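You operate a simulated robot arm through the tools that you are given. There is no shell and no other tool.

The job below is to be done with a simulated robot arm. You get a single attempt, and the scene is never put back.

## Task
Get the yellow-bodied lamp shining steady and the blue-bodied lamp flashing.

It is judged by the outcome, as a careful person would: the job done as asked, and still so three seconds after it is handed in. It fails if anything else is knocked over, pushed out of place, dropped, spilled or broken.

## Robot
A 7-joint arm with a two-finger parallel gripper, fixed in place. Base frame: the origin is on the floor under the middle of its stand, x ahead of it, y to its left, z up; the work surface is at about z = 880. Readings come in mm, degrees, newtons and seconds.
It reaches about 1372 mm from its shoulder. Its first joint turns from -149.0 to 149.0 degrees. Payload 3.43 kg.
Tool frame: the origin (TCP) lies between the finger pads and is the grasp point; the fingertips stand 30 mm ahead of it; z points along the fingers, y is the line along which they close. Largest opening 94 mm; finger width 28, thickness 10; the body of the gripper, 50 by 96 mm, starts 55 mm behind the TCP.
Orientation is that of the tool frame in the base frame, as a unit quaternion [x, y, z, w]. With the fingers straight down and closing along the base's y, the tool's x points along the base's -x, its y along +y and its z along -z.

## Interface
- The arm moves only by the tool play_rows. Its argument "targets" is text: rows parted by semicolons, each of 7 numbers parted by spaces: the shift along the base's x, y, z in m, then the turn, a rotation vector about the base's x, y, z in degrees, then the gripper command, from -1 (shut) to 1 (fully open), values between in proportion. In form: dx dy dz wx wy wz jaw; .... A call has 1 to 20 rows; each row is the pose to reach, as a shift and turn from the pose commanded when the call began. Rows are played at 5 a second. More than 50 mm and 8.6 degrees between two rows, or a gripper value outside its range, and nothing of the call is played. A pose out of reach is approached as far as the arm can. The call stops where the force on the tool passes 90 N (or 10 N more than at its start, if that is more) or the arm is blocked; 0.2 s more then pass. The fingers move at their own pace (about 45 mm/s each) and stop on an object; they squeeze with about 32 N. The grip force told is the motor's: it shows also when the fingers shut on nothing. Time passes only in rows, and 0.2 s behind the last, so rows that repeat a pose let the fingers close. The reply holds the time, the measured pose of the TCP, the force on the tool along the base axes, the opening and the grip force, in the units named above and with some noise, with the torque about the TCP (base axes, N m) and any sound that the robot's microphone picked up.
- Cameras (640 x 400 px; columns grow to the right, rows downward): "scene" is fixed at [394.6, 652.5, 1702.7]; the picture's right is [0.90, 0.44, 0.00], its down [0.38, -0.78, -0.50] and it looks along [-0.22, 0.45, -0.87] (base axes); focal length 318 px, centre (320, 200). "wrist" rides on the gripper at [76, 14, -103] in the tool frame; the picture's right is [-0.18, 0.98, 0.00], its down [-0.75, -0.14, -0.64] and it looks along [-0.63, -0.12, 0.77] (tool axes); focal length 243 px, centre (320, 200). There is no depth. A picture from a camera that has moved, and an enlarged one, comes with that camera's place and axes in the base frame and with its lens. The place of the scene camera against the robot may be out by one fixed shift of up to 12 mm in any direction.
- grab_frame(camera): a new picture of that camera. The clock stands still meanwhile.
- zoom(camera, box): a new picture of the part [left, top, right, bottom] of that camera's present view, enlarged. The clock stands still meanwhile.
- sign_off(): hands the job in; it is judged then, once.

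Nothing tells you positions but the pictures and the camera data. Unless the task says otherwise, let go and move clear before handing in.

The tools are called after "Call:" as a command line: name --argument value ..., lists and objects as JSON in quotes. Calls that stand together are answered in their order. play_rows: Moves the arm, as the interface text tells. Its arguments: {"type":"object","properties":{"targets":{"type":"string"}},"required":["targets"]} The other tools are called the same way: grab_frame (camera) takes a picture; zoom (camera, box) takes an enlarged picture of a part of a camera's view; sign_off () hands the job in.

At the start:

```text
time_s: 0.0
tool_pos: [42.7, 986.7, 1185.9]
tcp_rot: [0.0, 1.0, 0.0, 0.0]
contact_force: [-0.7, -0.5, 0.1]
moment: [-0.01, 0.01, -0.01]
gripper_width: 93.9
gripper_force: 0.1
```

scene: 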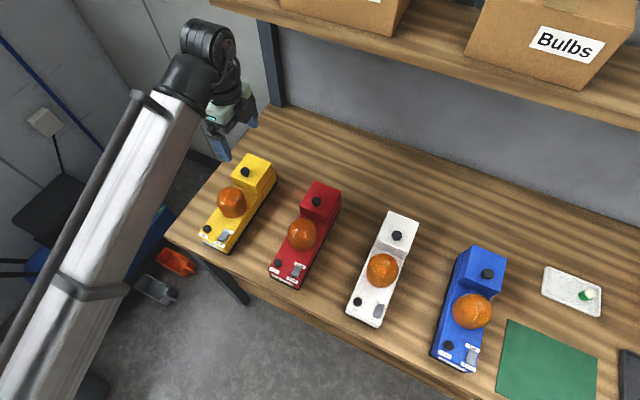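
wrist: 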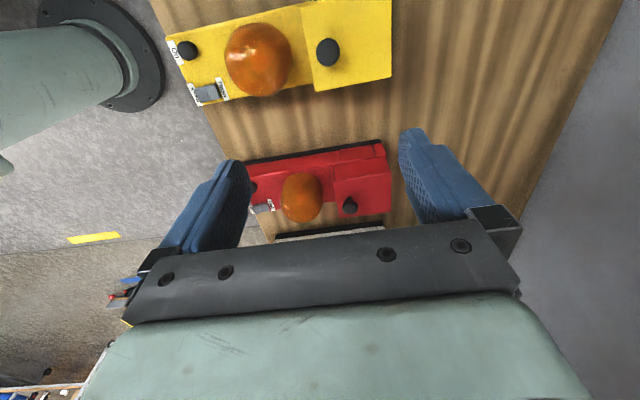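

I see four lamps in a row (yellow, red, white, blue) on a bench, each with a knob at the front, a switch, a dome and a knob on the rear block. I will look closer at the yellow and blue lamps before moving.

Call:
zoom --camera "scene" --box '[180, 140, 300, 260]'

Call:
zoom --camera "scene" --box '[410, 230, 530, 390]'

Call:
zoom --camera "wrist" --box '[150, 0, 410, 230]'

Call:
zoom --camera "scene" --box '[330, 200, 430, 330]'

```text
3.33 times, centred on (240, 200) of scene
camera zoom: at [394.6, 652.5, 1702.7], right [0.9, 0.44, 0.0], down [0.38, -0.78, -0.5], along [-0.22, 0.45, -0.87], focal length 1061 px, centre (587, 200)
```

zoom: 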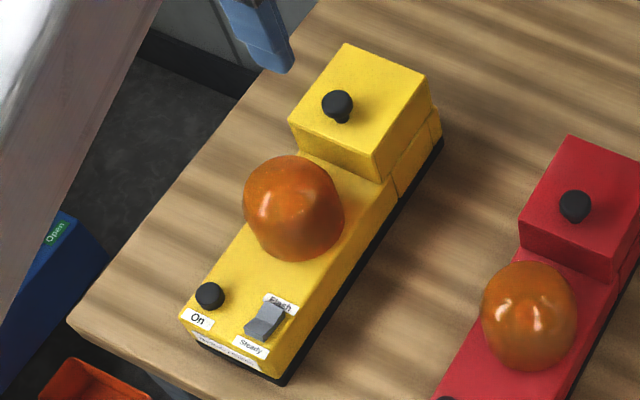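

```text
2.50 times, centred on (470, 310) of scene
camera zoom: at [394.6, 652.5, 1702.7], right [0.9, 0.44, 0.0], down [0.38, -0.78, -0.5], along [-0.22, 0.45, -0.87], focal length 796 px, centre (-55, -75)
```

zoom: 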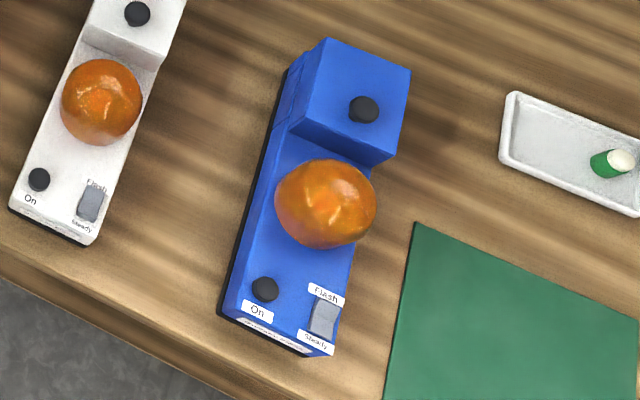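

```text
1.74 times, centred on (280, 115) of wrist
camera zoom: at [-34.4, 1001.2, 1286.9], right [0.18, 0.98, 0.0], down [0.75, -0.14, 0.64], along [0.63, -0.12, -0.77], focal length 422 px, centre (390, 348)
```

zoom: 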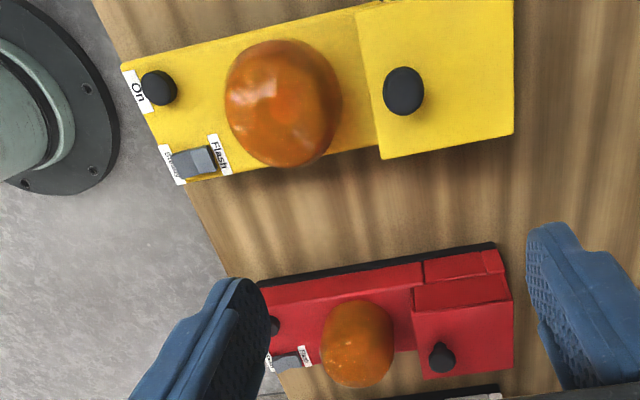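

```text
3.08 times, centred on (380, 265) of scene
camera zoom: at [394.6, 652.5, 1702.7], right [0.9, 0.44, 0.0], down [0.38, -0.78, -0.5], along [-0.22, 0.45, -0.87], focal length 980 px, centre (135, 0)
```

zoom: 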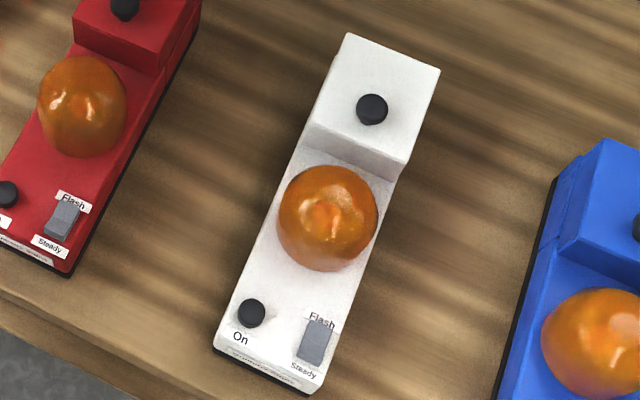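

The yellow lamp's On button is about (-14, 831), its Flash/Steady switch beside it; the blue lamp's On button is about (614, 840). I'll move the wrist camera above the yellow lamp's front end to see the switch state.

Call:
play_rows --targets "-0.008 -0.028 -0.015 0 0 0 1; -0.016 -0.056 -0.03 0 0 0 1; -0.024 -0.084 -0.045 0 0 0 1; -0.032 -0.112 -0.06 0 0 0 1; -0.04 -0.14 -0.075 0 0 0 1; -0.04 -0.14 -0.075 0 0 0 1"

Call:
grab_frame --camera "wrist"

Call:
grab_frame --camera "scene"

```text
time_s: 1.4
tool_pos: [4.8, 845.0, 1113.0]
tcp_rot: [0.0, 1.0, 0.0, -0.001]
contact_force: [0.7, 0.4, -0.6]
moment: [0.02, 0.0, 0.0]
gripper_width: 94.0
gripper_force: 0.1
```

```text
taken
camera wrist: at [-72.1, 859.4, 1213.4], right [0.18, 0.98, 0.0], down [0.75, -0.14, 0.64], along [0.63, -0.12, -0.77], focal length 243 px, centre (320, 200)
```

wrist: 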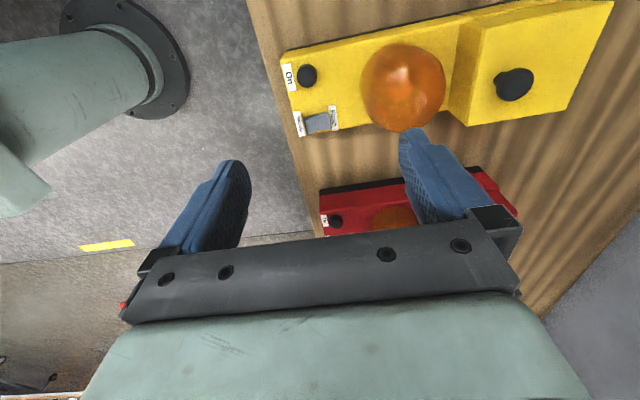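

```text
taken
```

scene: 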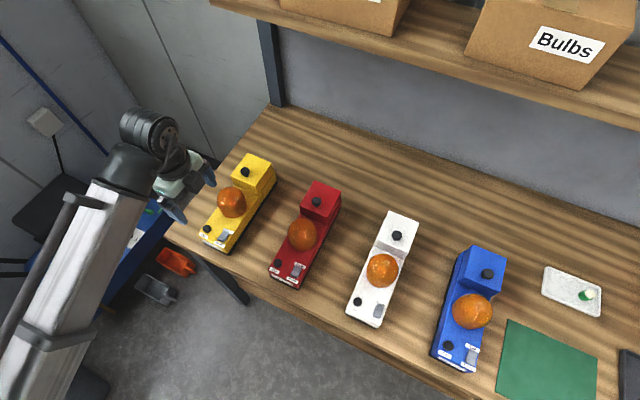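

Call:
zoom --camera "wrist" --box '[270, 40, 370, 150]'

Call:
zoom --camera "wrist" --box '[430, 0, 630, 140]'

Call:
zoom --camera "scene" --box '[190, 210, 250, 260]'

Call:
zoom --camera "scene" --box '[425, 320, 495, 380]'

Call:
zoom --camera "scene" --box '[530, 250, 640, 330]'

```text
3.64 times, centred on (320, 95) of wrist
camera zoom: at [-72.1, 859.4, 1213.4], right [0.18, 0.98, 0.0], down [0.75, -0.14, 0.64], along [0.63, -0.12, -0.77], focal length 882 px, centre (320, 582)
```

zoom: 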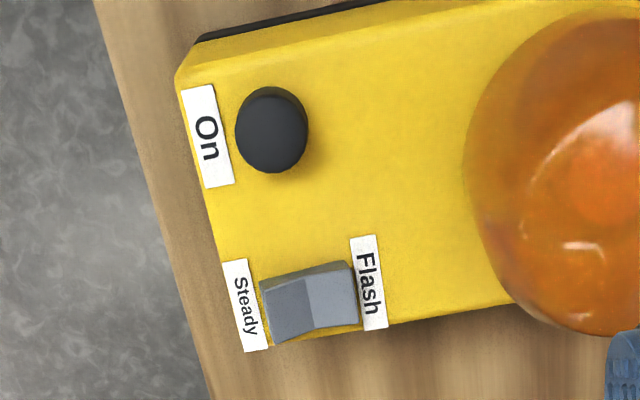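

```text
2.86 times, centred on (530, 70) of wrist
camera zoom: at [-72.1, 859.4, 1213.4], right [0.18, 0.98, 0.0], down [0.75, -0.14, 0.64], along [0.63, -0.12, -0.77], focal length 693 px, centre (-280, 571)
```

zoom: 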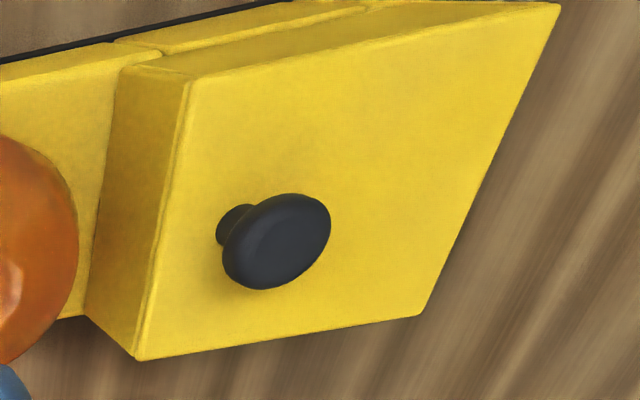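

```text
8.00 times, centred on (220, 235) of scene
camera zoom: at [394.6, 652.5, 1702.7], right [0.9, 0.44, 0.0], down [0.38, -0.78, -0.5], along [-0.22, 0.45, -0.87], focal length 2547 px, centre (1120, -80)
```

zoom: 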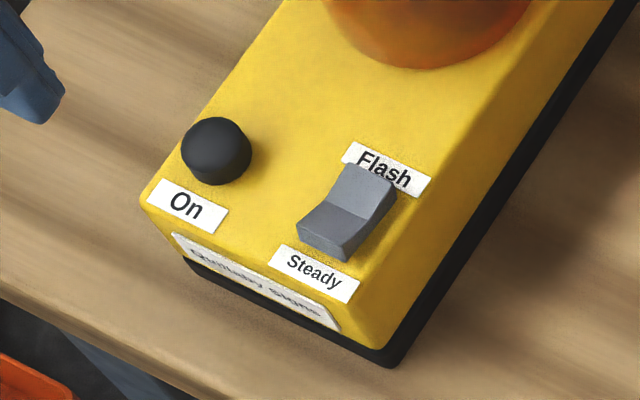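

```text
6.67 times, centred on (460, 350) of scene
camera zoom: at [394.6, 652.5, 1702.7], right [0.9, 0.44, 0.0], down [0.38, -0.78, -0.5], along [-0.22, 0.45, -0.87], focal length 2123 px, centre (-613, -800)
```

zoom: 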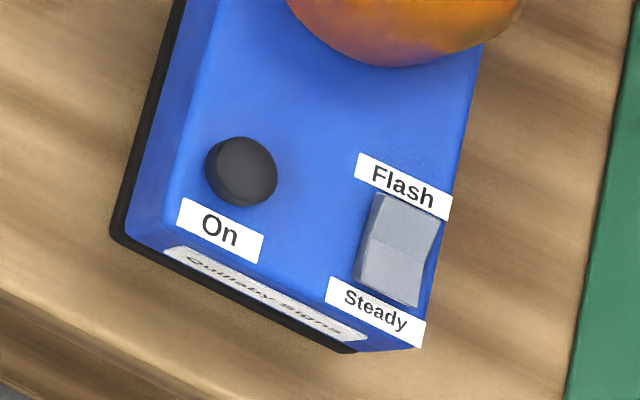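

```text
5.00 times, centred on (585, 290) of scene
camera zoom: at [394.6, 652.5, 1702.7], right [0.9, 0.44, 0.0], down [0.38, -0.78, -0.5], along [-0.22, 0.45, -0.87], focal length 1592 px, centre (-1005, -250)
```

zoom: 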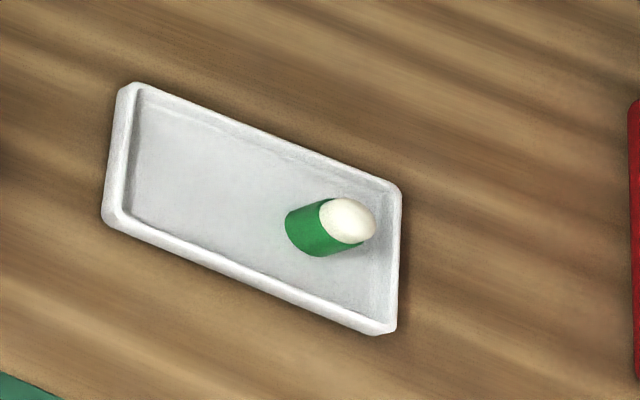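

The yellow On button top is about (-15, 835, 949) and the rocker about (36, 835, 943), lamp axis along y. I'll zoom further on the rockers of all lamps to compare which end is pressed.

Call:
zoom --camera "wrist" --box '[295, 95, 345, 140]'

Call:
zoom --camera "scene" --box '[285, 255, 315, 285]'

Call:
zoom --camera "scene" --box '[362, 295, 392, 325]'

Call:
zoom --camera "scene" --box '[210, 225, 240, 250]'

Call:
zoom --camera "scene" --box '[455, 340, 485, 370]'

```text
8.89 times, centred on (320, 118) of wrist
camera zoom: at [-72.1, 859.4, 1213.4], right [0.18, 0.98, 0.0], down [0.75, -0.14, 0.64], along [0.63, -0.12, -0.77], focal length 2157 px, centre (320, 933)
```

zoom: 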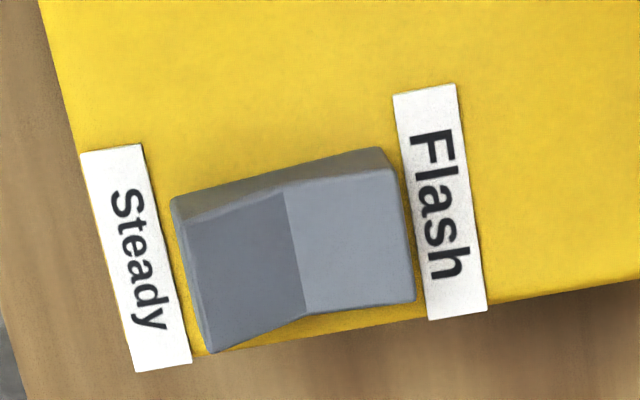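

```text
13.33 times, centred on (300, 270) of scene
camera zoom: at [394.6, 652.5, 1702.7], right [0.9, 0.44, 0.0], down [0.38, -0.78, -0.5], along [-0.22, 0.45, -0.87], focal length 4245 px, centre (587, -733)
```

zoom: 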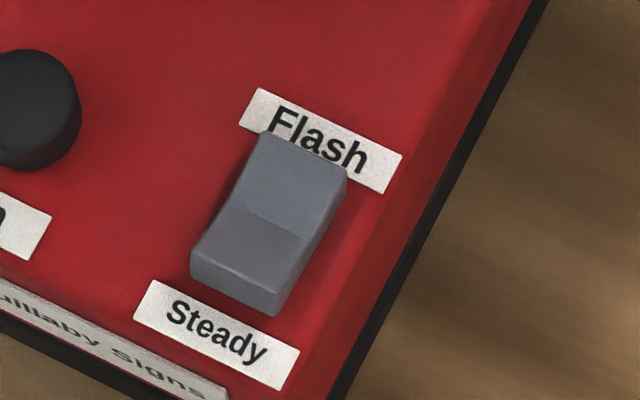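

```text
13.33 times, centred on (377, 310) of scene
camera zoom: at [394.6, 652.5, 1702.7], right [0.9, 0.44, 0.0], down [0.38, -0.78, -0.5], along [-0.22, 0.45, -0.87], focal length 4245 px, centre (-440, -1267)
```

zoom: 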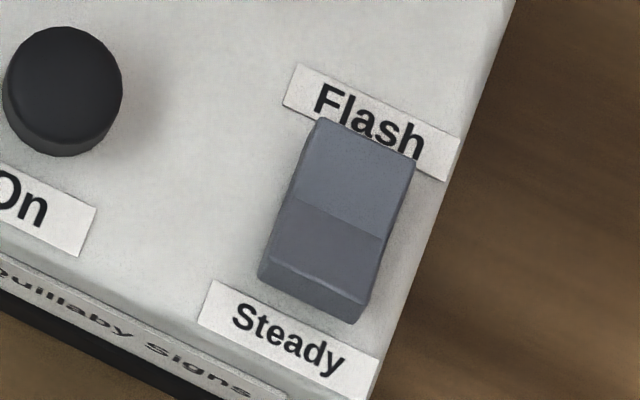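

```text
16.00 times, centred on (225, 238) of scene
camera zoom: at [394.6, 652.5, 1702.7], right [0.9, 0.44, 0.0], down [0.38, -0.78, -0.5], along [-0.22, 0.45, -0.87], focal length 5094 px, centre (1840, -400)
```

zoom: 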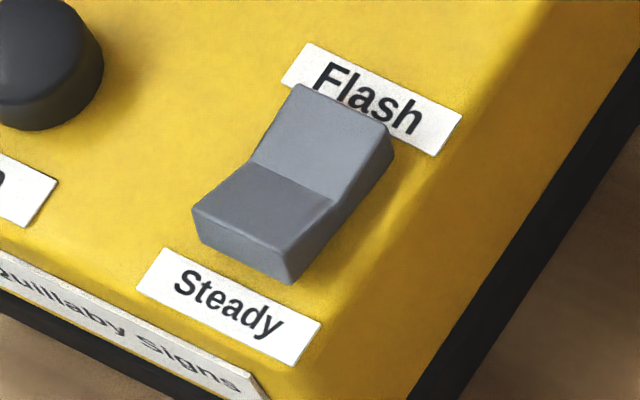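

```text
13.33 times, centred on (470, 355) of scene
camera zoom: at [394.6, 652.5, 1702.7], right [0.9, 0.44, 0.0], down [0.38, -0.78, -0.5], along [-0.22, 0.45, -0.87], focal length 4245 px, centre (-1680, -1867)
```

zoom: 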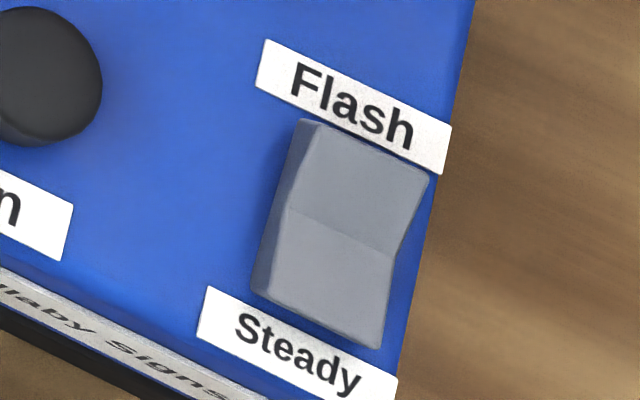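

The yellow rocker appears pressed to Steady and the blue one to Flash already, so probably only the On buttons remain (other two lamps untouched). I'll shut the gripper and hover over yellow's On button at (-15, 835).

Call:
play_rows --targets "-0.01 -0.005 -0.02 0 0 0 -1; -0.019 -0.01 -0.04 0 0 0 -1; -0.019 -0.01 -0.06 0 0 0 -1; -0.019 -0.01 -0.08 0 0 0 -1; -0.019 -0.01 -0.1 0 0 0 -1; -0.019 -0.01 -0.1 0 0 0 -1"

Call:
grab_frame --camera "wrist"

Call:
zoom --camera "scene" --box '[150, 140, 290, 270]'

```text
time_s: 2.8
tool_pos: [-18.6, 835.2, 1011.9]
tcp_rot: [0.001, 1.0, 0.001, 0.0]
contact_force: [0.6, 0.1, -0.4]
moment: [0.01, 0.0, 0.01]
gripper_width: 0.0
gripper_force: 26.4
```

```text
taken
camera wrist: at [-94.5, 849.4, 1112.8], right [0.18, 0.98, 0.0], down [0.75, -0.14, 0.64], along [0.63, -0.12, -0.77], focal length 243 px, centre (320, 200)
```

wrist: 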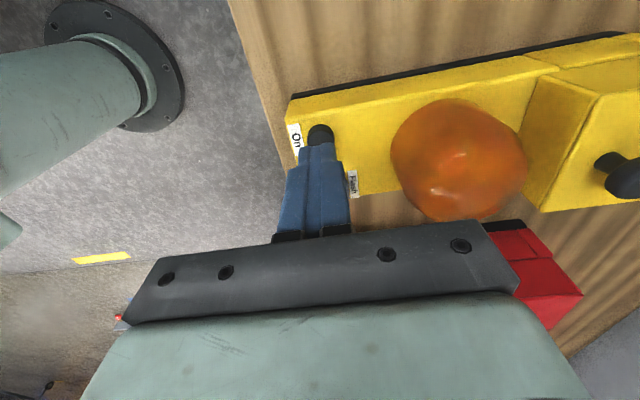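

```text
3.08 times, centred on (220, 205) of scene
camera zoom: at [394.6, 652.5, 1702.7], right [0.9, 0.44, 0.0], down [0.38, -0.78, -0.5], along [-0.22, 0.45, -0.87], focal length 980 px, centre (628, 185)
```

zoom: 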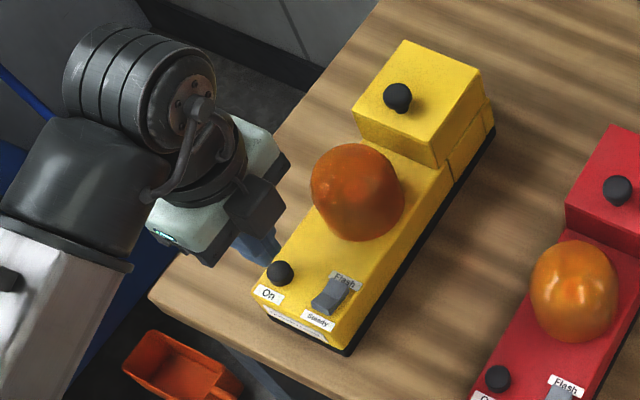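

Fingertips are straight over the On button (about -18, 835). I'll descend to just above it and then press gently, checking force.

Call:
play_rows --targets "0.001 0 -0.012 0 0 0 -1; 0.001 0 -0.024 0 0 0 -1; 0.001 0 -0.028 0 0 0 -1"

Call:
play_rows --targets "0 0 -0.002 0 0 0 -1; 0 0 -0.004 0 0 0 -1"

Call:
zoom --camera "scene" --box '[150, 140, 290, 270]'

```text
time_s: 3.6
tool_pos: [-14.2, 834.9, 982.9]
tcp_rot: [0.0, 1.0, 0.0, 0.0]
contact_force: [0.9, -2.0, 2.3]
moment: [-0.03, -0.01, 0.0]
gripper_width: 0.2
gripper_force: 32.2
```

```text
time_s: 4.2
tool_pos: [-14.7, 836.2, 978.6]
tcp_rot: [0.0, 1.0, 0.0, -0.001]
contact_force: [1.1, -4.6, 12.6]
moment: [-0.13, -0.06, -0.02]
gripper_width: 0.0
gripper_force: 32.5
heard: click
```

```text
3.08 times, centred on (220, 205) of scene
camera zoom: at [394.6, 652.5, 1702.7], right [0.9, 0.44, 0.0], down [0.38, -0.78, -0.5], along [-0.22, 0.45, -0.87], focal length 980 px, centre (628, 185)
```

zoom: 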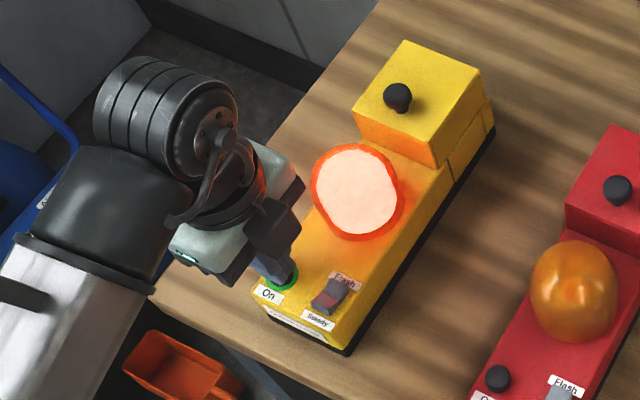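

A click was heard, the yellow dome lights and a green ring shows at the button. I'll raise off and check that it stays on and steady over time.

Call:
play_rows --targets "0 0 0.01 0 0 0 -1; 0 0 0.03 0 0 0 -1; 0 0 0.07 0 0 0 -1; 0 0 0.11 0 0 0 -1"

Call:
grab_frame --camera "scene"

Call:
play_rows --targets "0 0 0.02 0 0 0 -1"

Call:
zoom --camera "scene" --box '[150, 140, 290, 270]'

Call:
play_rows --targets "0 0 0.0 0 0 0 -1"

Call:
zoom --camera "scene" --box '[150, 140, 290, 270]'

```text
time_s: 5.2
tool_pos: [-15.7, 836.1, 1088.9]
tcp_rot: [-0.001, 1.0, 0.0, 0.0]
contact_force: [0.4, -0.4, -0.6]
moment: [0.02, 0.05, -0.01]
gripper_width: 0.0
gripper_force: 32.3
```

```text
taken
```

scene: 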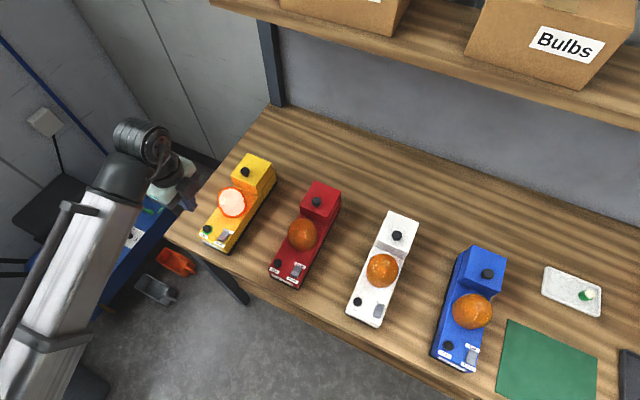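

```text
time_s: 5.6
tool_pos: [-16.6, 835.0, 1110.0]
tcp_rot: [0.0, 1.0, 0.0, 0.0]
contact_force: [-0.3, 0.3, 0.2]
moment: [-0.03, 0.02, 0.01]
gripper_width: 0.0
gripper_force: 32.2
```

```text
3.08 times, centred on (220, 205) of scene
camera zoom: at [394.6, 652.5, 1702.7], right [0.9, 0.44, 0.0], down [0.38, -0.78, -0.5], along [-0.22, 0.45, -0.87], focal length 980 px, centre (628, 185)
```

zoom: 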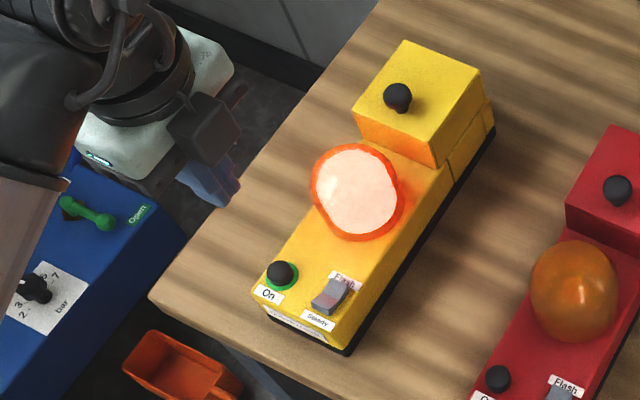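

```text
time_s: 6.0
tool_pos: [-17.0, 835.5, 1110.5]
tcp_rot: [0.0, 1.0, -0.001, 0.0]
contact_force: [-0.1, 0.1, -0.3]
moment: [0.01, -0.01, -0.02]
gripper_width: 0.2
gripper_force: 31.9
```

```text
3.08 times, centred on (220, 205) of scene
camera zoom: at [394.6, 652.5, 1702.7], right [0.9, 0.44, 0.0], down [0.38, -0.78, -0.5], along [-0.22, 0.45, -0.87], focal length 980 px, centre (628, 185)
```

zoom: 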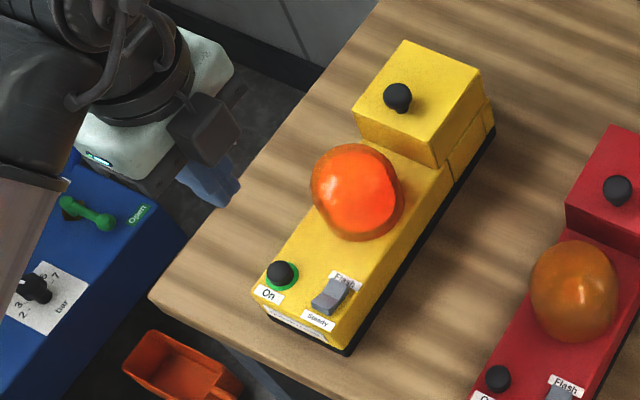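

The dome has dimmed at t=6.0, so it may be flashing rather than steady. I'll sample over several moments.

Call:
play_rows --targets "0 0 0.0 0 0 0 -1"

Call:
zoom --camera "scene" --box '[150, 140, 290, 270]'

Call:
play_rows --targets "0 0 0.0 0 0 0 -1"

Call:
zoom --camera "scene" --box '[150, 140, 290, 270]'

Call:
play_rows --targets "0 0 0.0 0 0 0 -1"

Call:
zoom --camera "scene" --box '[150, 140, 290, 270]'

Call:
play_rows --targets "0 0 0.0 0 0 0 -1"

Call:
zoom --camera "scene" --box '[150, 140, 290, 270]'

```text
time_s: 6.4
tool_pos: [-16.0, 834.9, 1109.6]
tcp_rot: [0.0, 1.0, 0.0, 0.0]
contact_force: [-0.4, 0.6, -0.5]
moment: [0.01, 0.0, -0.01]
gripper_width: 0.2
gripper_force: 32.2
```

```text
3.08 times, centred on (220, 205) of scene
camera zoom: at [394.6, 652.5, 1702.7], right [0.9, 0.44, 0.0], down [0.38, -0.78, -0.5], along [-0.22, 0.45, -0.87], focal length 980 px, centre (628, 185)
```

zoom: 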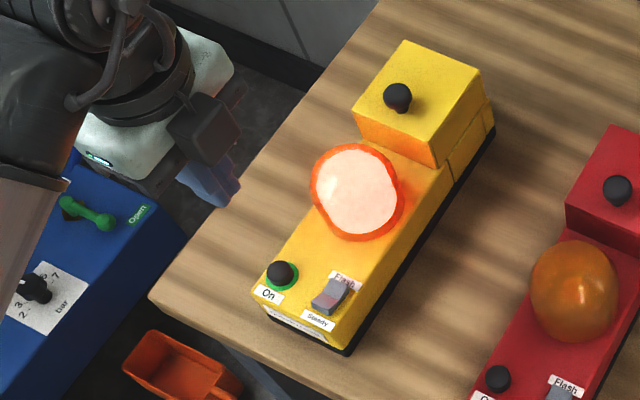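

```text
time_s: 6.8
tool_pos: [-16.9, 835.4, 1110.4]
tcp_rot: [0.0, 1.0, 0.0, 0.0]
contact_force: [-0.3, -0.3, 0.4]
moment: [0.02, 0.02, 0.04]
gripper_width: 0.1
gripper_force: 32.3
```

```text
3.08 times, centred on (220, 205) of scene
camera zoom: at [394.6, 652.5, 1702.7], right [0.9, 0.44, 0.0], down [0.38, -0.78, -0.5], along [-0.22, 0.45, -0.87], focal length 980 px, centre (628, 185)
```

zoom: 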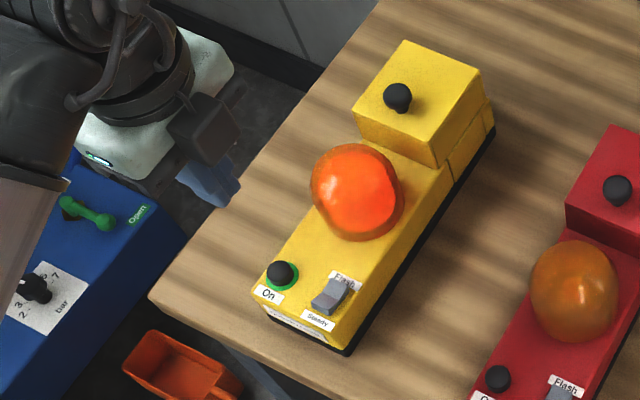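

```text
time_s: 7.2
tool_pos: [-17.0, 835.7, 1109.1]
tcp_rot: [0.0, 1.0, 0.0, 0.0]
contact_force: [0.7, -0.3, -0.2]
moment: [0.0, 0.02, 0.0]
gripper_width: 0.3
gripper_force: 32.0
```

```text
3.08 times, centred on (220, 205) of scene
camera zoom: at [394.6, 652.5, 1702.7], right [0.9, 0.44, 0.0], down [0.38, -0.78, -0.5], along [-0.22, 0.45, -0.87], focal length 980 px, centre (628, 185)
```

zoom: 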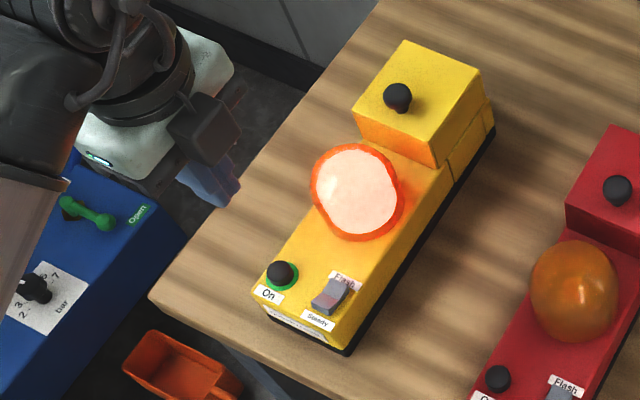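

```text
time_s: 7.6
tool_pos: [-15.7, 836.3, 1109.9]
tcp_rot: [0.0, 1.0, 0.0, 0.0]
contact_force: [0.8, 1.5, -0.3]
moment: [-0.01, 0.01, 0.0]
gripper_width: 0.2
gripper_force: 31.9
```

```text
3.08 times, centred on (220, 205) of scene
camera zoom: at [394.6, 652.5, 1702.7], right [0.9, 0.44, 0.0], down [0.38, -0.78, -0.5], along [-0.22, 0.45, -0.87], focal length 980 px, centre (628, 185)
```

zoom: 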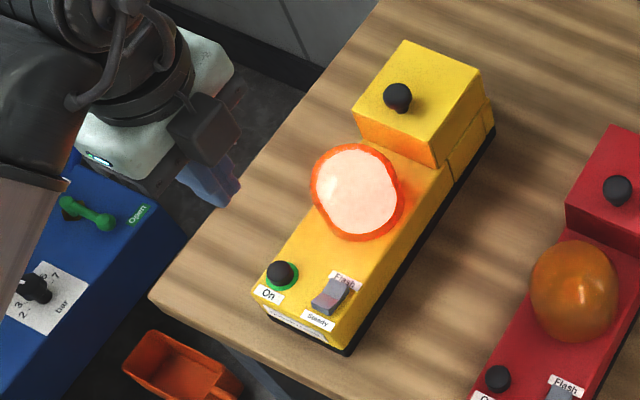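

The yellow lamp is flashing (bright/dim alternating). Working through the rocker geometry again, its Steady end (y≈823) is the raised one, so Flash is selected; I'll move over the Steady end at (35, 822) and press it.

Call:
play_rows --targets "0.026 -0.007 -0.01 0 0 0 -1; 0.051 -0.0135 -0.02 0 0 0 -1; 0.051 -0.0135 -0.05 0 0 0 -1; 0.051 -0.0135 -0.08 0 0 0 -1; 0.051 -0.0135 -0.1 0 0 0 -1; 0.051 -0.0135 -0.1 0 0 0 -1"

Call:
grab_frame --camera "wrist"

Call:
zoom --camera "scene" --box '[180, 180, 270, 260]'

```text
time_s: 9.0
tool_pos: [35.4, 822.3, 1007.4]
tcp_rot: [0.0, 1.0, -0.001, 0.0]
contact_force: [-0.9, 0.6, -0.8]
moment: [-0.02, -0.02, -0.02]
gripper_width: 0.0
gripper_force: 32.0
```

```text
taken
camera wrist: at [-41.1, 836.8, 1109.1], right [0.18, 0.98, 0.0], down [0.75, -0.14, 0.64], along [0.63, -0.12, -0.77], focal length 243 px, centre (320, 200)
```

wrist: 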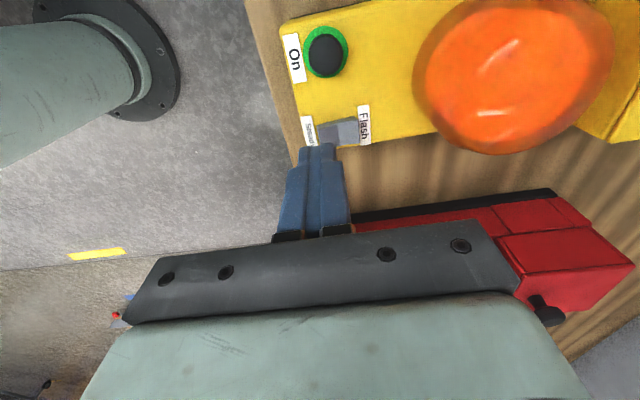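

```text
5.00 times, centred on (225, 220) of scene
camera zoom: at [394.6, 652.5, 1702.7], right [0.9, 0.44, 0.0], down [0.38, -0.78, -0.5], along [-0.22, 0.45, -0.87], focal length 1592 px, centre (795, 100)
```

zoom: 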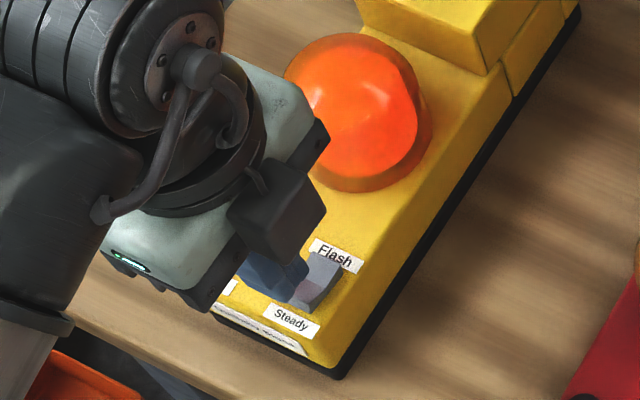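

The fingertips sit over the rocker's Steady end. Descending to contact and pressing in small steps.

Call:
play_rows --targets "0 0 -0.012 0 0 0 -1; 0 0 -0.022 0 0 0 -1; 0 0 -0.024 0 0 0 -1"

Call:
play_rows --targets "0 0 -0.002 0 0 0 -1; 0 0 -0.004 0 0 0 -1"

Call:
zoom --camera "wrist" --box '[270, 20, 390, 180]'

```text
time_s: 9.8
tool_pos: [36.6, 824.0, 985.3]
tcp_rot: [0.001, 1.0, 0.0, -0.001]
contact_force: [-0.3, -2.2, 0.1]
moment: [-0.02, 0.01, 0.03]
gripper_width: 0.0
gripper_force: 31.4
```

```text
time_s: 10.4
tool_pos: [34.6, 822.9, 979.6]
tcp_rot: [0.0, 1.0, -0.001, 0.0]
contact_force: [0.6, -0.1, -0.2]
moment: [0.02, -0.03, -0.03]
gripper_width: 0.0
gripper_force: 31.6
```

```text
2.50 times, centred on (330, 100) of wrist
camera zoom: at [-42.3, 837.2, 1082.0], right [0.18, 0.98, 0.0], down [0.75, -0.14, 0.64], along [0.63, -0.12, -0.77], focal length 606 px, centre (295, 450)
```

zoom: 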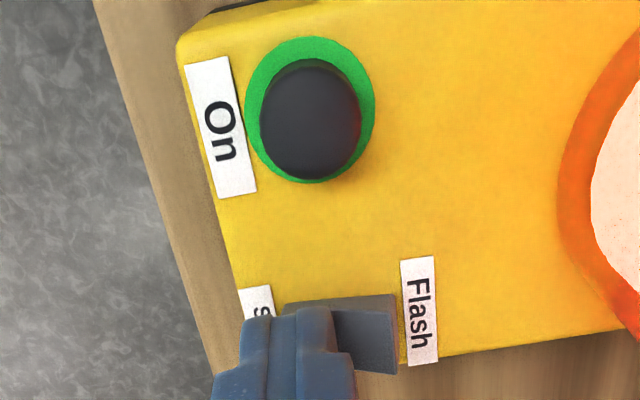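

No contact yet with fingertips at about z=949. Continuing down in small steps.

Call:
play_rows --targets "0 0 -0.0015 0 0 0 -1; 0 0 -0.003 0 0 0 -1"

Call:
zoom --camera "wrist" --box '[270, 20, 390, 180]'

```text
time_s: 11.0
tool_pos: [33.8, 821.8, 979.3]
tcp_rot: [0.0, 1.0, 0.002, 0.001]
contact_force: [2.2, 1.6, 41.7]
moment: [-0.04, -0.09, 0.04]
gripper_width: 0.2
gripper_force: 32.3
```

```text
2.50 times, centred on (330, 100) of wrist
camera zoom: at [-42.4, 836.6, 1081.5], right [0.18, 0.98, 0.0], down [0.75, -0.14, 0.64], along [0.63, -0.12, -0.77], focal length 606 px, centre (295, 450)
```

zoom: 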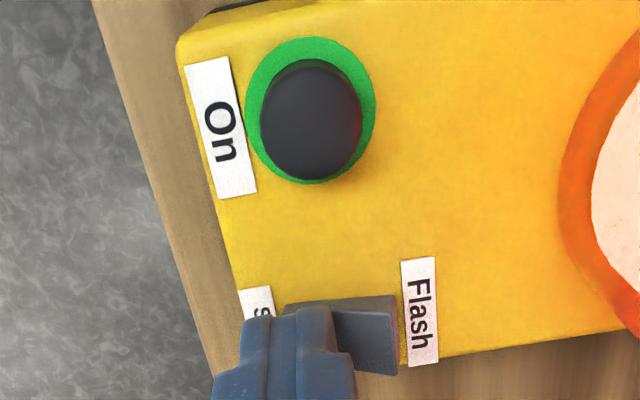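

It met a hard stop (about 42 N, no click, no movement), so the Steady end seems already bottomed. I'll lift off and watch the lamp again.

Call:
play_rows --targets "0 0 0.01 0 0 0 -1; 0 0 0.04 0 0 0 -1; 0 0 0.08 0 0 0 -1"

Call:
zoom --camera "wrist" --box '[290, 60, 390, 150]'

Call:
zoom --camera "scene" --box '[180, 180, 270, 260]'

Call:
play_rows --targets "0 0 0 0 0 0 -1"

Call:
zoom --camera "scene" --box '[180, 180, 270, 260]'

Call:
play_rows --targets "0 0 0 0 0 0 -1"

Call:
zoom --camera "scene" --box '[180, 180, 270, 260]'

Call:
play_rows --targets "0 0 0 0 0 0 -1"

Call:
zoom --camera "scene" --box '[180, 180, 270, 260]'

```text
time_s: 11.8
tool_pos: [37.4, 822.1, 1056.2]
tcp_rot: [0.0, 1.0, 0.0, 0.0]
contact_force: [-0.5, 0.2, -0.3]
moment: [-0.01, 0.02, -0.02]
gripper_width: 0.1
gripper_force: 32.0
```

```text
4.44 times, centred on (340, 105) of wrist
camera zoom: at [-40.3, 838.1, 1157.6], right [0.18, 0.98, 0.0], down [0.75, -0.14, 0.64], along [0.63, -0.12, -0.77], focal length 1078 px, centre (231, 622)
```

zoom: 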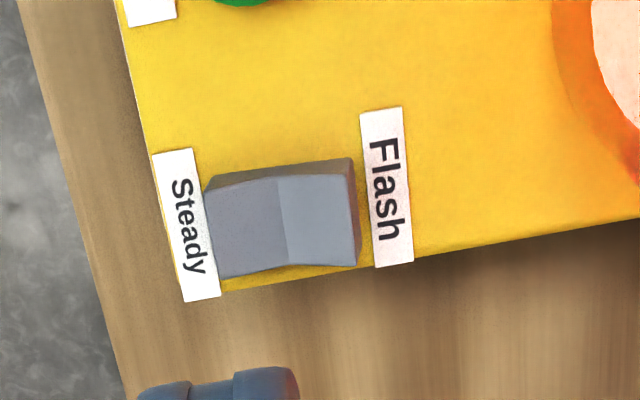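

```text
5.00 times, centred on (225, 220) of scene
camera zoom: at [394.6, 652.5, 1702.7], right [0.9, 0.44, 0.0], down [0.38, -0.78, -0.5], along [-0.22, 0.45, -0.87], focal length 1592 px, centre (795, 100)
```

zoom: 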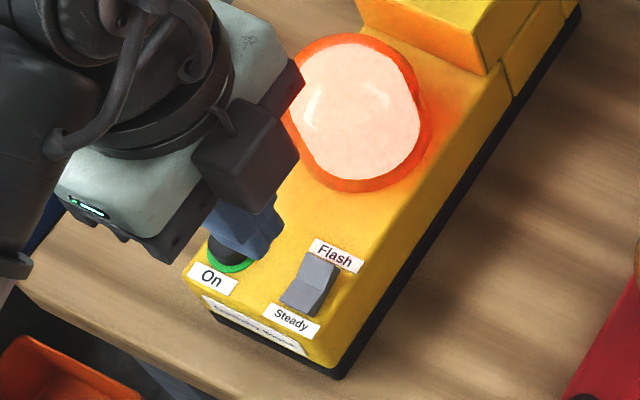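

```text
time_s: 12.2
tool_pos: [37.2, 823.8, 1056.4]
tcp_rot: [0.0, 1.0, 0.001, -0.001]
contact_force: [0.1, 0.4, -0.6]
moment: [0.02, 0.01, -0.04]
gripper_width: 0.0
gripper_force: 31.7
```

```text
5.00 times, centred on (225, 220) of scene
camera zoom: at [394.6, 652.5, 1702.7], right [0.9, 0.44, 0.0], down [0.38, -0.78, -0.5], along [-0.22, 0.45, -0.87], focal length 1592 px, centre (795, 100)
```

zoom: 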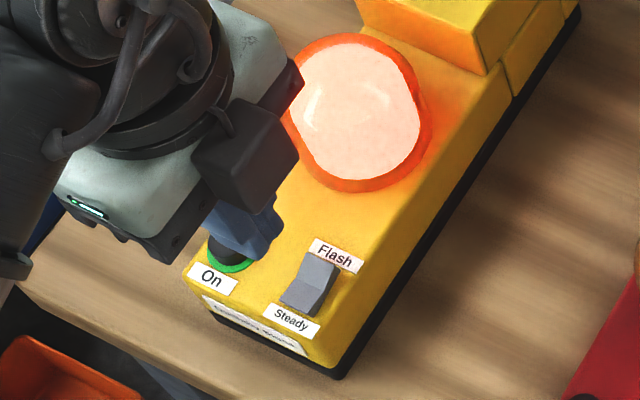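

```text
time_s: 12.6
tool_pos: [38.0, 824.0, 1055.9]
tcp_rot: [0.0, 1.0, 0.0, 0.0]
contact_force: [-0.3, 0.6, -0.2]
moment: [0.04, 0.0, 0.03]
gripper_width: 0.2
gripper_force: 32.0
```

```text
5.00 times, centred on (225, 220) of scene
camera zoom: at [394.6, 652.5, 1702.7], right [0.9, 0.44, 0.0], down [0.38, -0.78, -0.5], along [-0.22, 0.45, -0.87], focal length 1592 px, centre (795, 100)
```

zoom: 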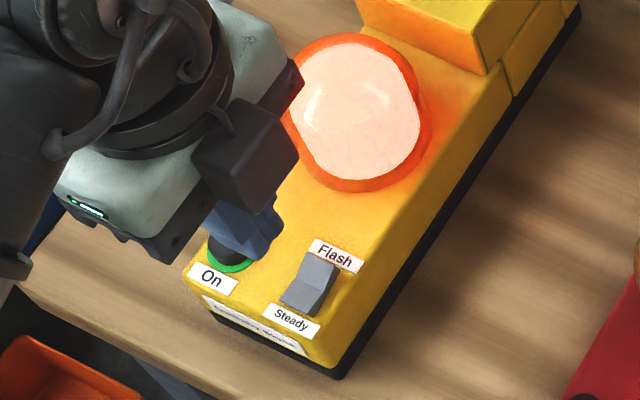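

```text
time_s: 13.0
tool_pos: [37.7, 822.9, 1056.6]
tcp_rot: [0.0, 1.0, 0.0, 0.0]
contact_force: [-0.5, 0.0, -0.1]
moment: [0.0, 0.01, -0.03]
gripper_width: 0.0
gripper_force: 32.7
```

```text
5.00 times, centred on (225, 220) of scene
camera zoom: at [394.6, 652.5, 1702.7], right [0.9, 0.44, 0.0], down [0.38, -0.78, -0.5], along [-0.22, 0.45, -0.87], focal length 1592 px, centre (795, 100)
```

zoom: 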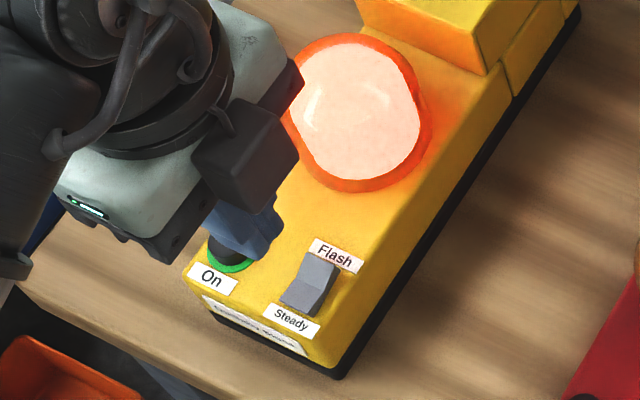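

The yellow lamp now shines without interruption over several samples and its rocker has flipped to Steady. Next I'll travel high over to the blue lamp, whose On button I take to be about (617, 838) and rocker about (669, 838).

Call:
play_rows --targets "0 0 0.03 0 0 0 -1; 0 0.005 0.06 0 0 0 -1; 0.045 0.01 0.07 0 0 0 -1; 0.09 0.015 0.07 0 0 0 -1; 0.135 0.02 0.07 0 0 0 -1; 0.18 0.02 0.07 0 0 0 -1; 0.225 0.02 0.07 0 0 0 -1; 0.27 0.02 0.07 0 0 0 -1; 0.315 0.02 0.07 0 0 0 -1; 0.36 0.02 0.07 0 0 0 -1; 0.405 0.02 0.07 0 0 0 -1; 0.45 0.02 0.07 0 0 0 -1; 0.495 0.02 0.07 0 0 0 -1; 0.54 0.02 0.07 0 0 0 -1; 0.58 0.02 0.07 0 0 0 -1; 0.605 0.02 0.06 0 0 0 -1; 0.605 0.02 0.06 0 0 0 -1"

Call:
grab_frame --camera "wrist"

Call:
grab_frame --camera "scene"

```text
time_s: 16.6
tool_pos: [640.8, 842.9, 1117.3]
tcp_rot: [-0.001, 1.0, 0.0, 0.0]
contact_force: [0.5, -0.7, -0.3]
moment: [0.04, 0.0, 0.01]
gripper_width: 0.1
gripper_force: 32.1
```

```text
taken
camera wrist: at [564.5, 857.4, 1218.6], right [0.18, 0.98, 0.0], down [0.75, -0.14, 0.64], along [0.63, -0.12, -0.77], focal length 243 px, centre (320, 200)
```

wrist: 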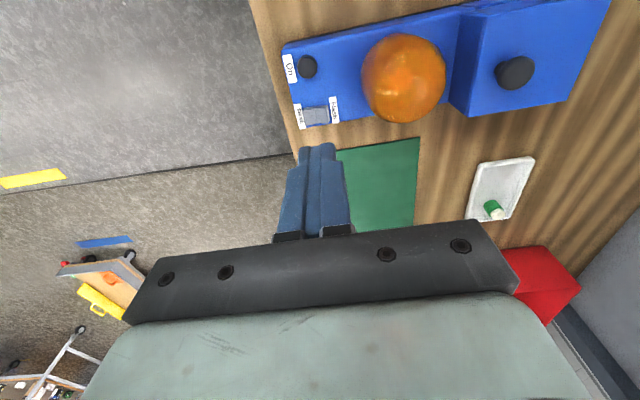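

```text
taken
```

scene: 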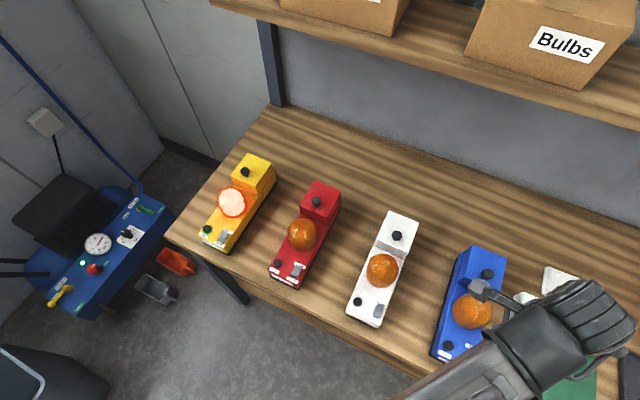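

Call:
zoom --camera "wrist" --box '[270, 40, 370, 140]'

Call:
zoom --camera "wrist" --box '[290, 92, 345, 132]'

Call:
zoom --camera "scene" --box '[180, 140, 270, 260]'

```text
4.00 times, centred on (320, 90) of wrist
camera zoom: at [564.5, 857.4, 1218.6], right [0.18, 0.98, 0.0], down [0.75, -0.14, 0.64], along [0.63, -0.12, -0.77], focal length 970 px, centre (320, 640)
```

zoom: 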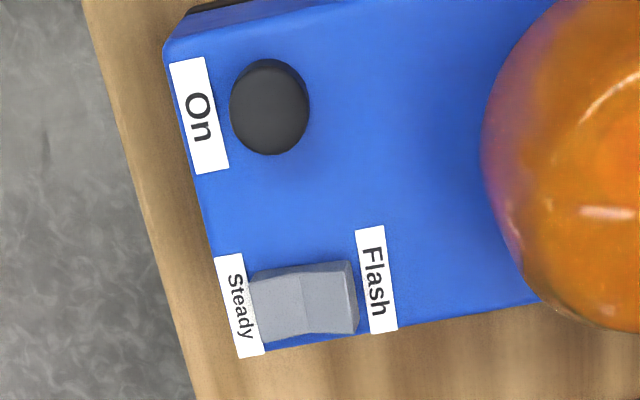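

```text
10.00 times, centred on (318, 112) of wrist
camera zoom: at [564.5, 857.4, 1218.6], right [0.18, 0.98, 0.0], down [0.75, -0.14, 0.64], along [0.63, -0.12, -0.77], focal length 2426 px, centre (345, 1080)
```

zoom: 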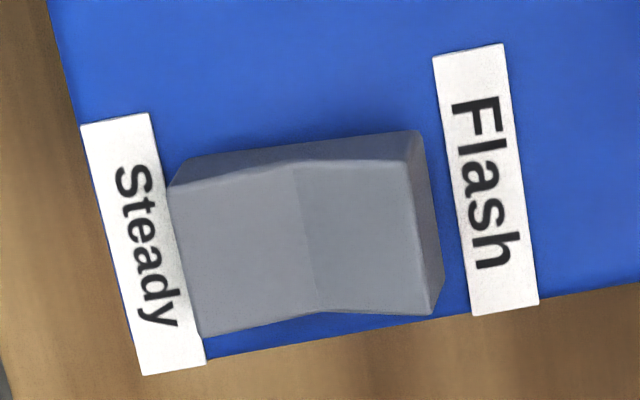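

```text
3.33 times, centred on (225, 200) of scene
camera zoom: at [394.6, 652.5, 1702.7], right [0.9, 0.44, 0.0], down [0.38, -0.78, -0.5], along [-0.22, 0.45, -0.87], focal length 1061 px, centre (637, 200)
```

zoom: 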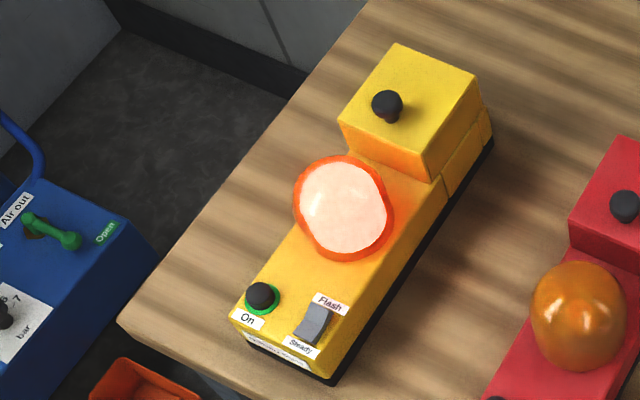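

The blue rocker's Flash end (about (665, 847)) is raised, i.e. Steady is selected, so I must press the Flash end; the On button is about (614, 835). I'll move over the Flash end now.

Call:
play_rows --targets "0.0125 0.003 -0.02 0 0 0 -1; 0.0245 0.0055 -0.05 0 0 0 -1; 0.0245 0.0055 -0.08 0 0 0 -1; 0.0245 0.0055 -0.105 0 0 0 -1; 0.0245 0.0055 -0.105 0 0 0 -1"

Call:
grab_frame --camera "wrist"

Call:
zoom --camera "scene" --box '[400, 220, 560, 390]'

```text
time_s: 17.8
tool_pos: [667.1, 848.0, 1008.8]
tcp_rot: [0.0, 1.0, -0.001, -0.001]
contact_force: [0.0, 0.3, 0.9]
moment: [0.03, 0.01, 0.02]
gripper_width: 0.0
gripper_force: 31.6
```

```text
taken
camera wrist: at [590.2, 862.4, 1110.0], right [0.18, 0.98, 0.0], down [0.75, -0.14, 0.64], along [0.63, -0.12, -0.77], focal length 243 px, centre (320, 200)
```

wrist: 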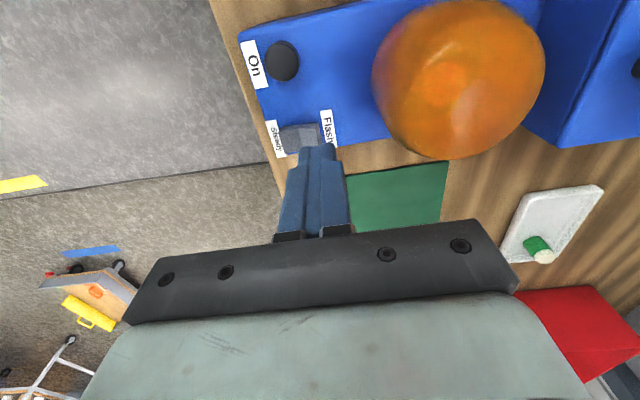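

```text
2.35 times, centred on (480, 305) of scene
camera zoom: at [394.6, 652.5, 1702.7], right [0.9, 0.44, 0.0], down [0.38, -0.78, -0.5], along [-0.22, 0.45, -0.87], focal length 749 px, centre (-56, -47)
```

zoom: 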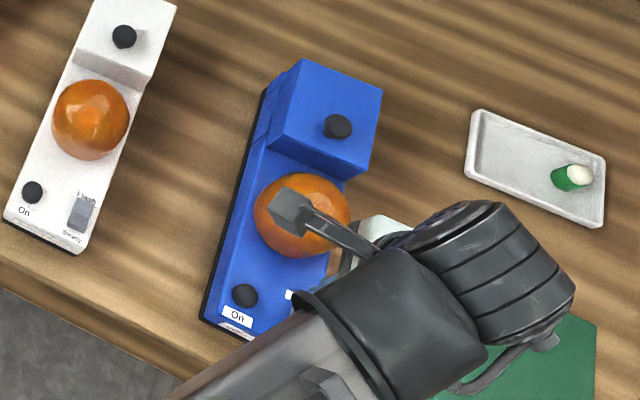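

The fingertips are over the Flash end of blue's rocker, clear of the dome. Descending gently and pressing.

Call:
play_rows --targets "0 0 -0.012 0 0 0 -1; 0 0 -0.022 0 0 0 -1; 0 0 -0.024 0 0 0 -1"

Call:
play_rows --targets "0 0 -0.002 0 0 0 -1; 0 0 -0.004 0 0 0 -1"

Call:
zoom --camera "wrist" --box '[230, 20, 390, 180]'

```text
time_s: 18.6
tool_pos: [666.1, 849.2, 987.5]
tcp_rot: [0.0, 1.0, 0.0, 0.0]
contact_force: [0.4, 1.0, -0.5]
moment: [-0.01, 0.03, -0.05]
gripper_width: 0.0
gripper_force: 31.8
```

```text
time_s: 19.2
tool_pos: [665.5, 849.1, 984.0]
tcp_rot: [0.0, 1.0, 0.001, 0.001]
contact_force: [0.7, 0.2, 1.3]
moment: [0.05, -0.02, -0.02]
gripper_width: 0.0
gripper_force: 31.8
```

```text
2.50 times, centred on (310, 100) of wrist
camera zoom: at [588.9, 863.1, 1085.8], right [0.18, 0.98, 0.0], down [0.75, -0.14, 0.64], along [0.63, -0.12, -0.77], focal length 606 px, centre (345, 450)
```

zoom: 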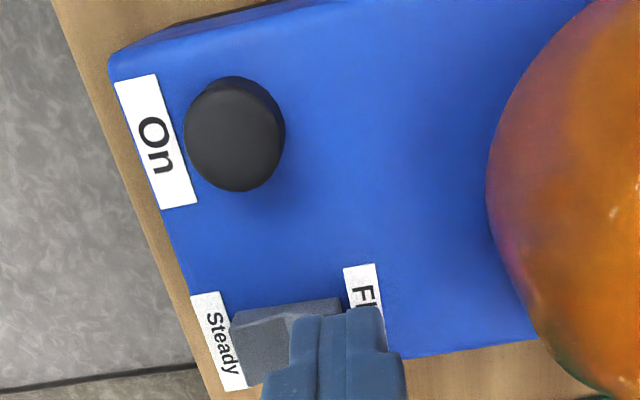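

Little force so far; the rocker may be beginning to tip. I'll continue down in small steps.

Call:
play_rows --targets "0 0 -0.0015 0 0 0 -1; 0 0 -0.003 0 0 0 -1"

Call:
zoom --camera "wrist" --box '[230, 20, 390, 180]'

```text
time_s: 19.8
tool_pos: [665.0, 848.3, 981.0]
tcp_rot: [-0.001, 1.0, 0.0, 0.0]
contact_force: [-0.7, -0.3, -0.6]
moment: [-0.04, 0.01, -0.02]
gripper_width: 0.1
gripper_force: 31.8
```

```text
2.50 times, centred on (310, 100) of wrist
camera zoom: at [587.8, 863.0, 1083.0], right [0.18, 0.98, 0.0], down [0.75, -0.14, 0.64], along [0.63, -0.12, -0.77], focal length 606 px, centre (345, 450)
```

zoom: 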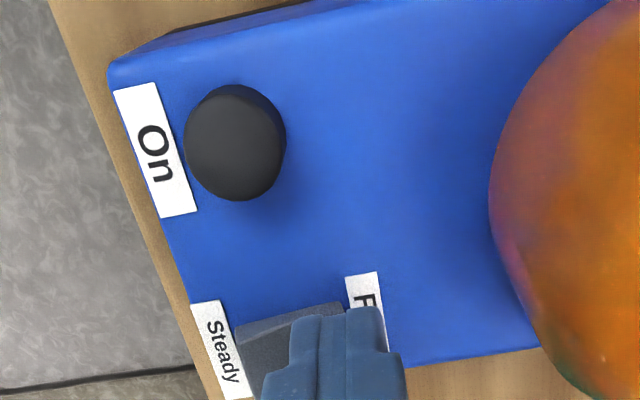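

Still near-zero force at z=981. One more small step down, then check.

Call:
play_rows --targets "0 0 -0.001 0 0 0 -1; 0 0 -0.0025 0 0 0 -1"

```text
time_s: 20.4
tool_pos: [665.9, 848.6, 980.2]
tcp_rot: [0.0, 1.0, 0.001, 0.0]
contact_force: [1.7, 4.5, 10.5]
moment: [0.14, -0.05, -0.01]
gripper_width: 0.0
gripper_force: 32.3
```

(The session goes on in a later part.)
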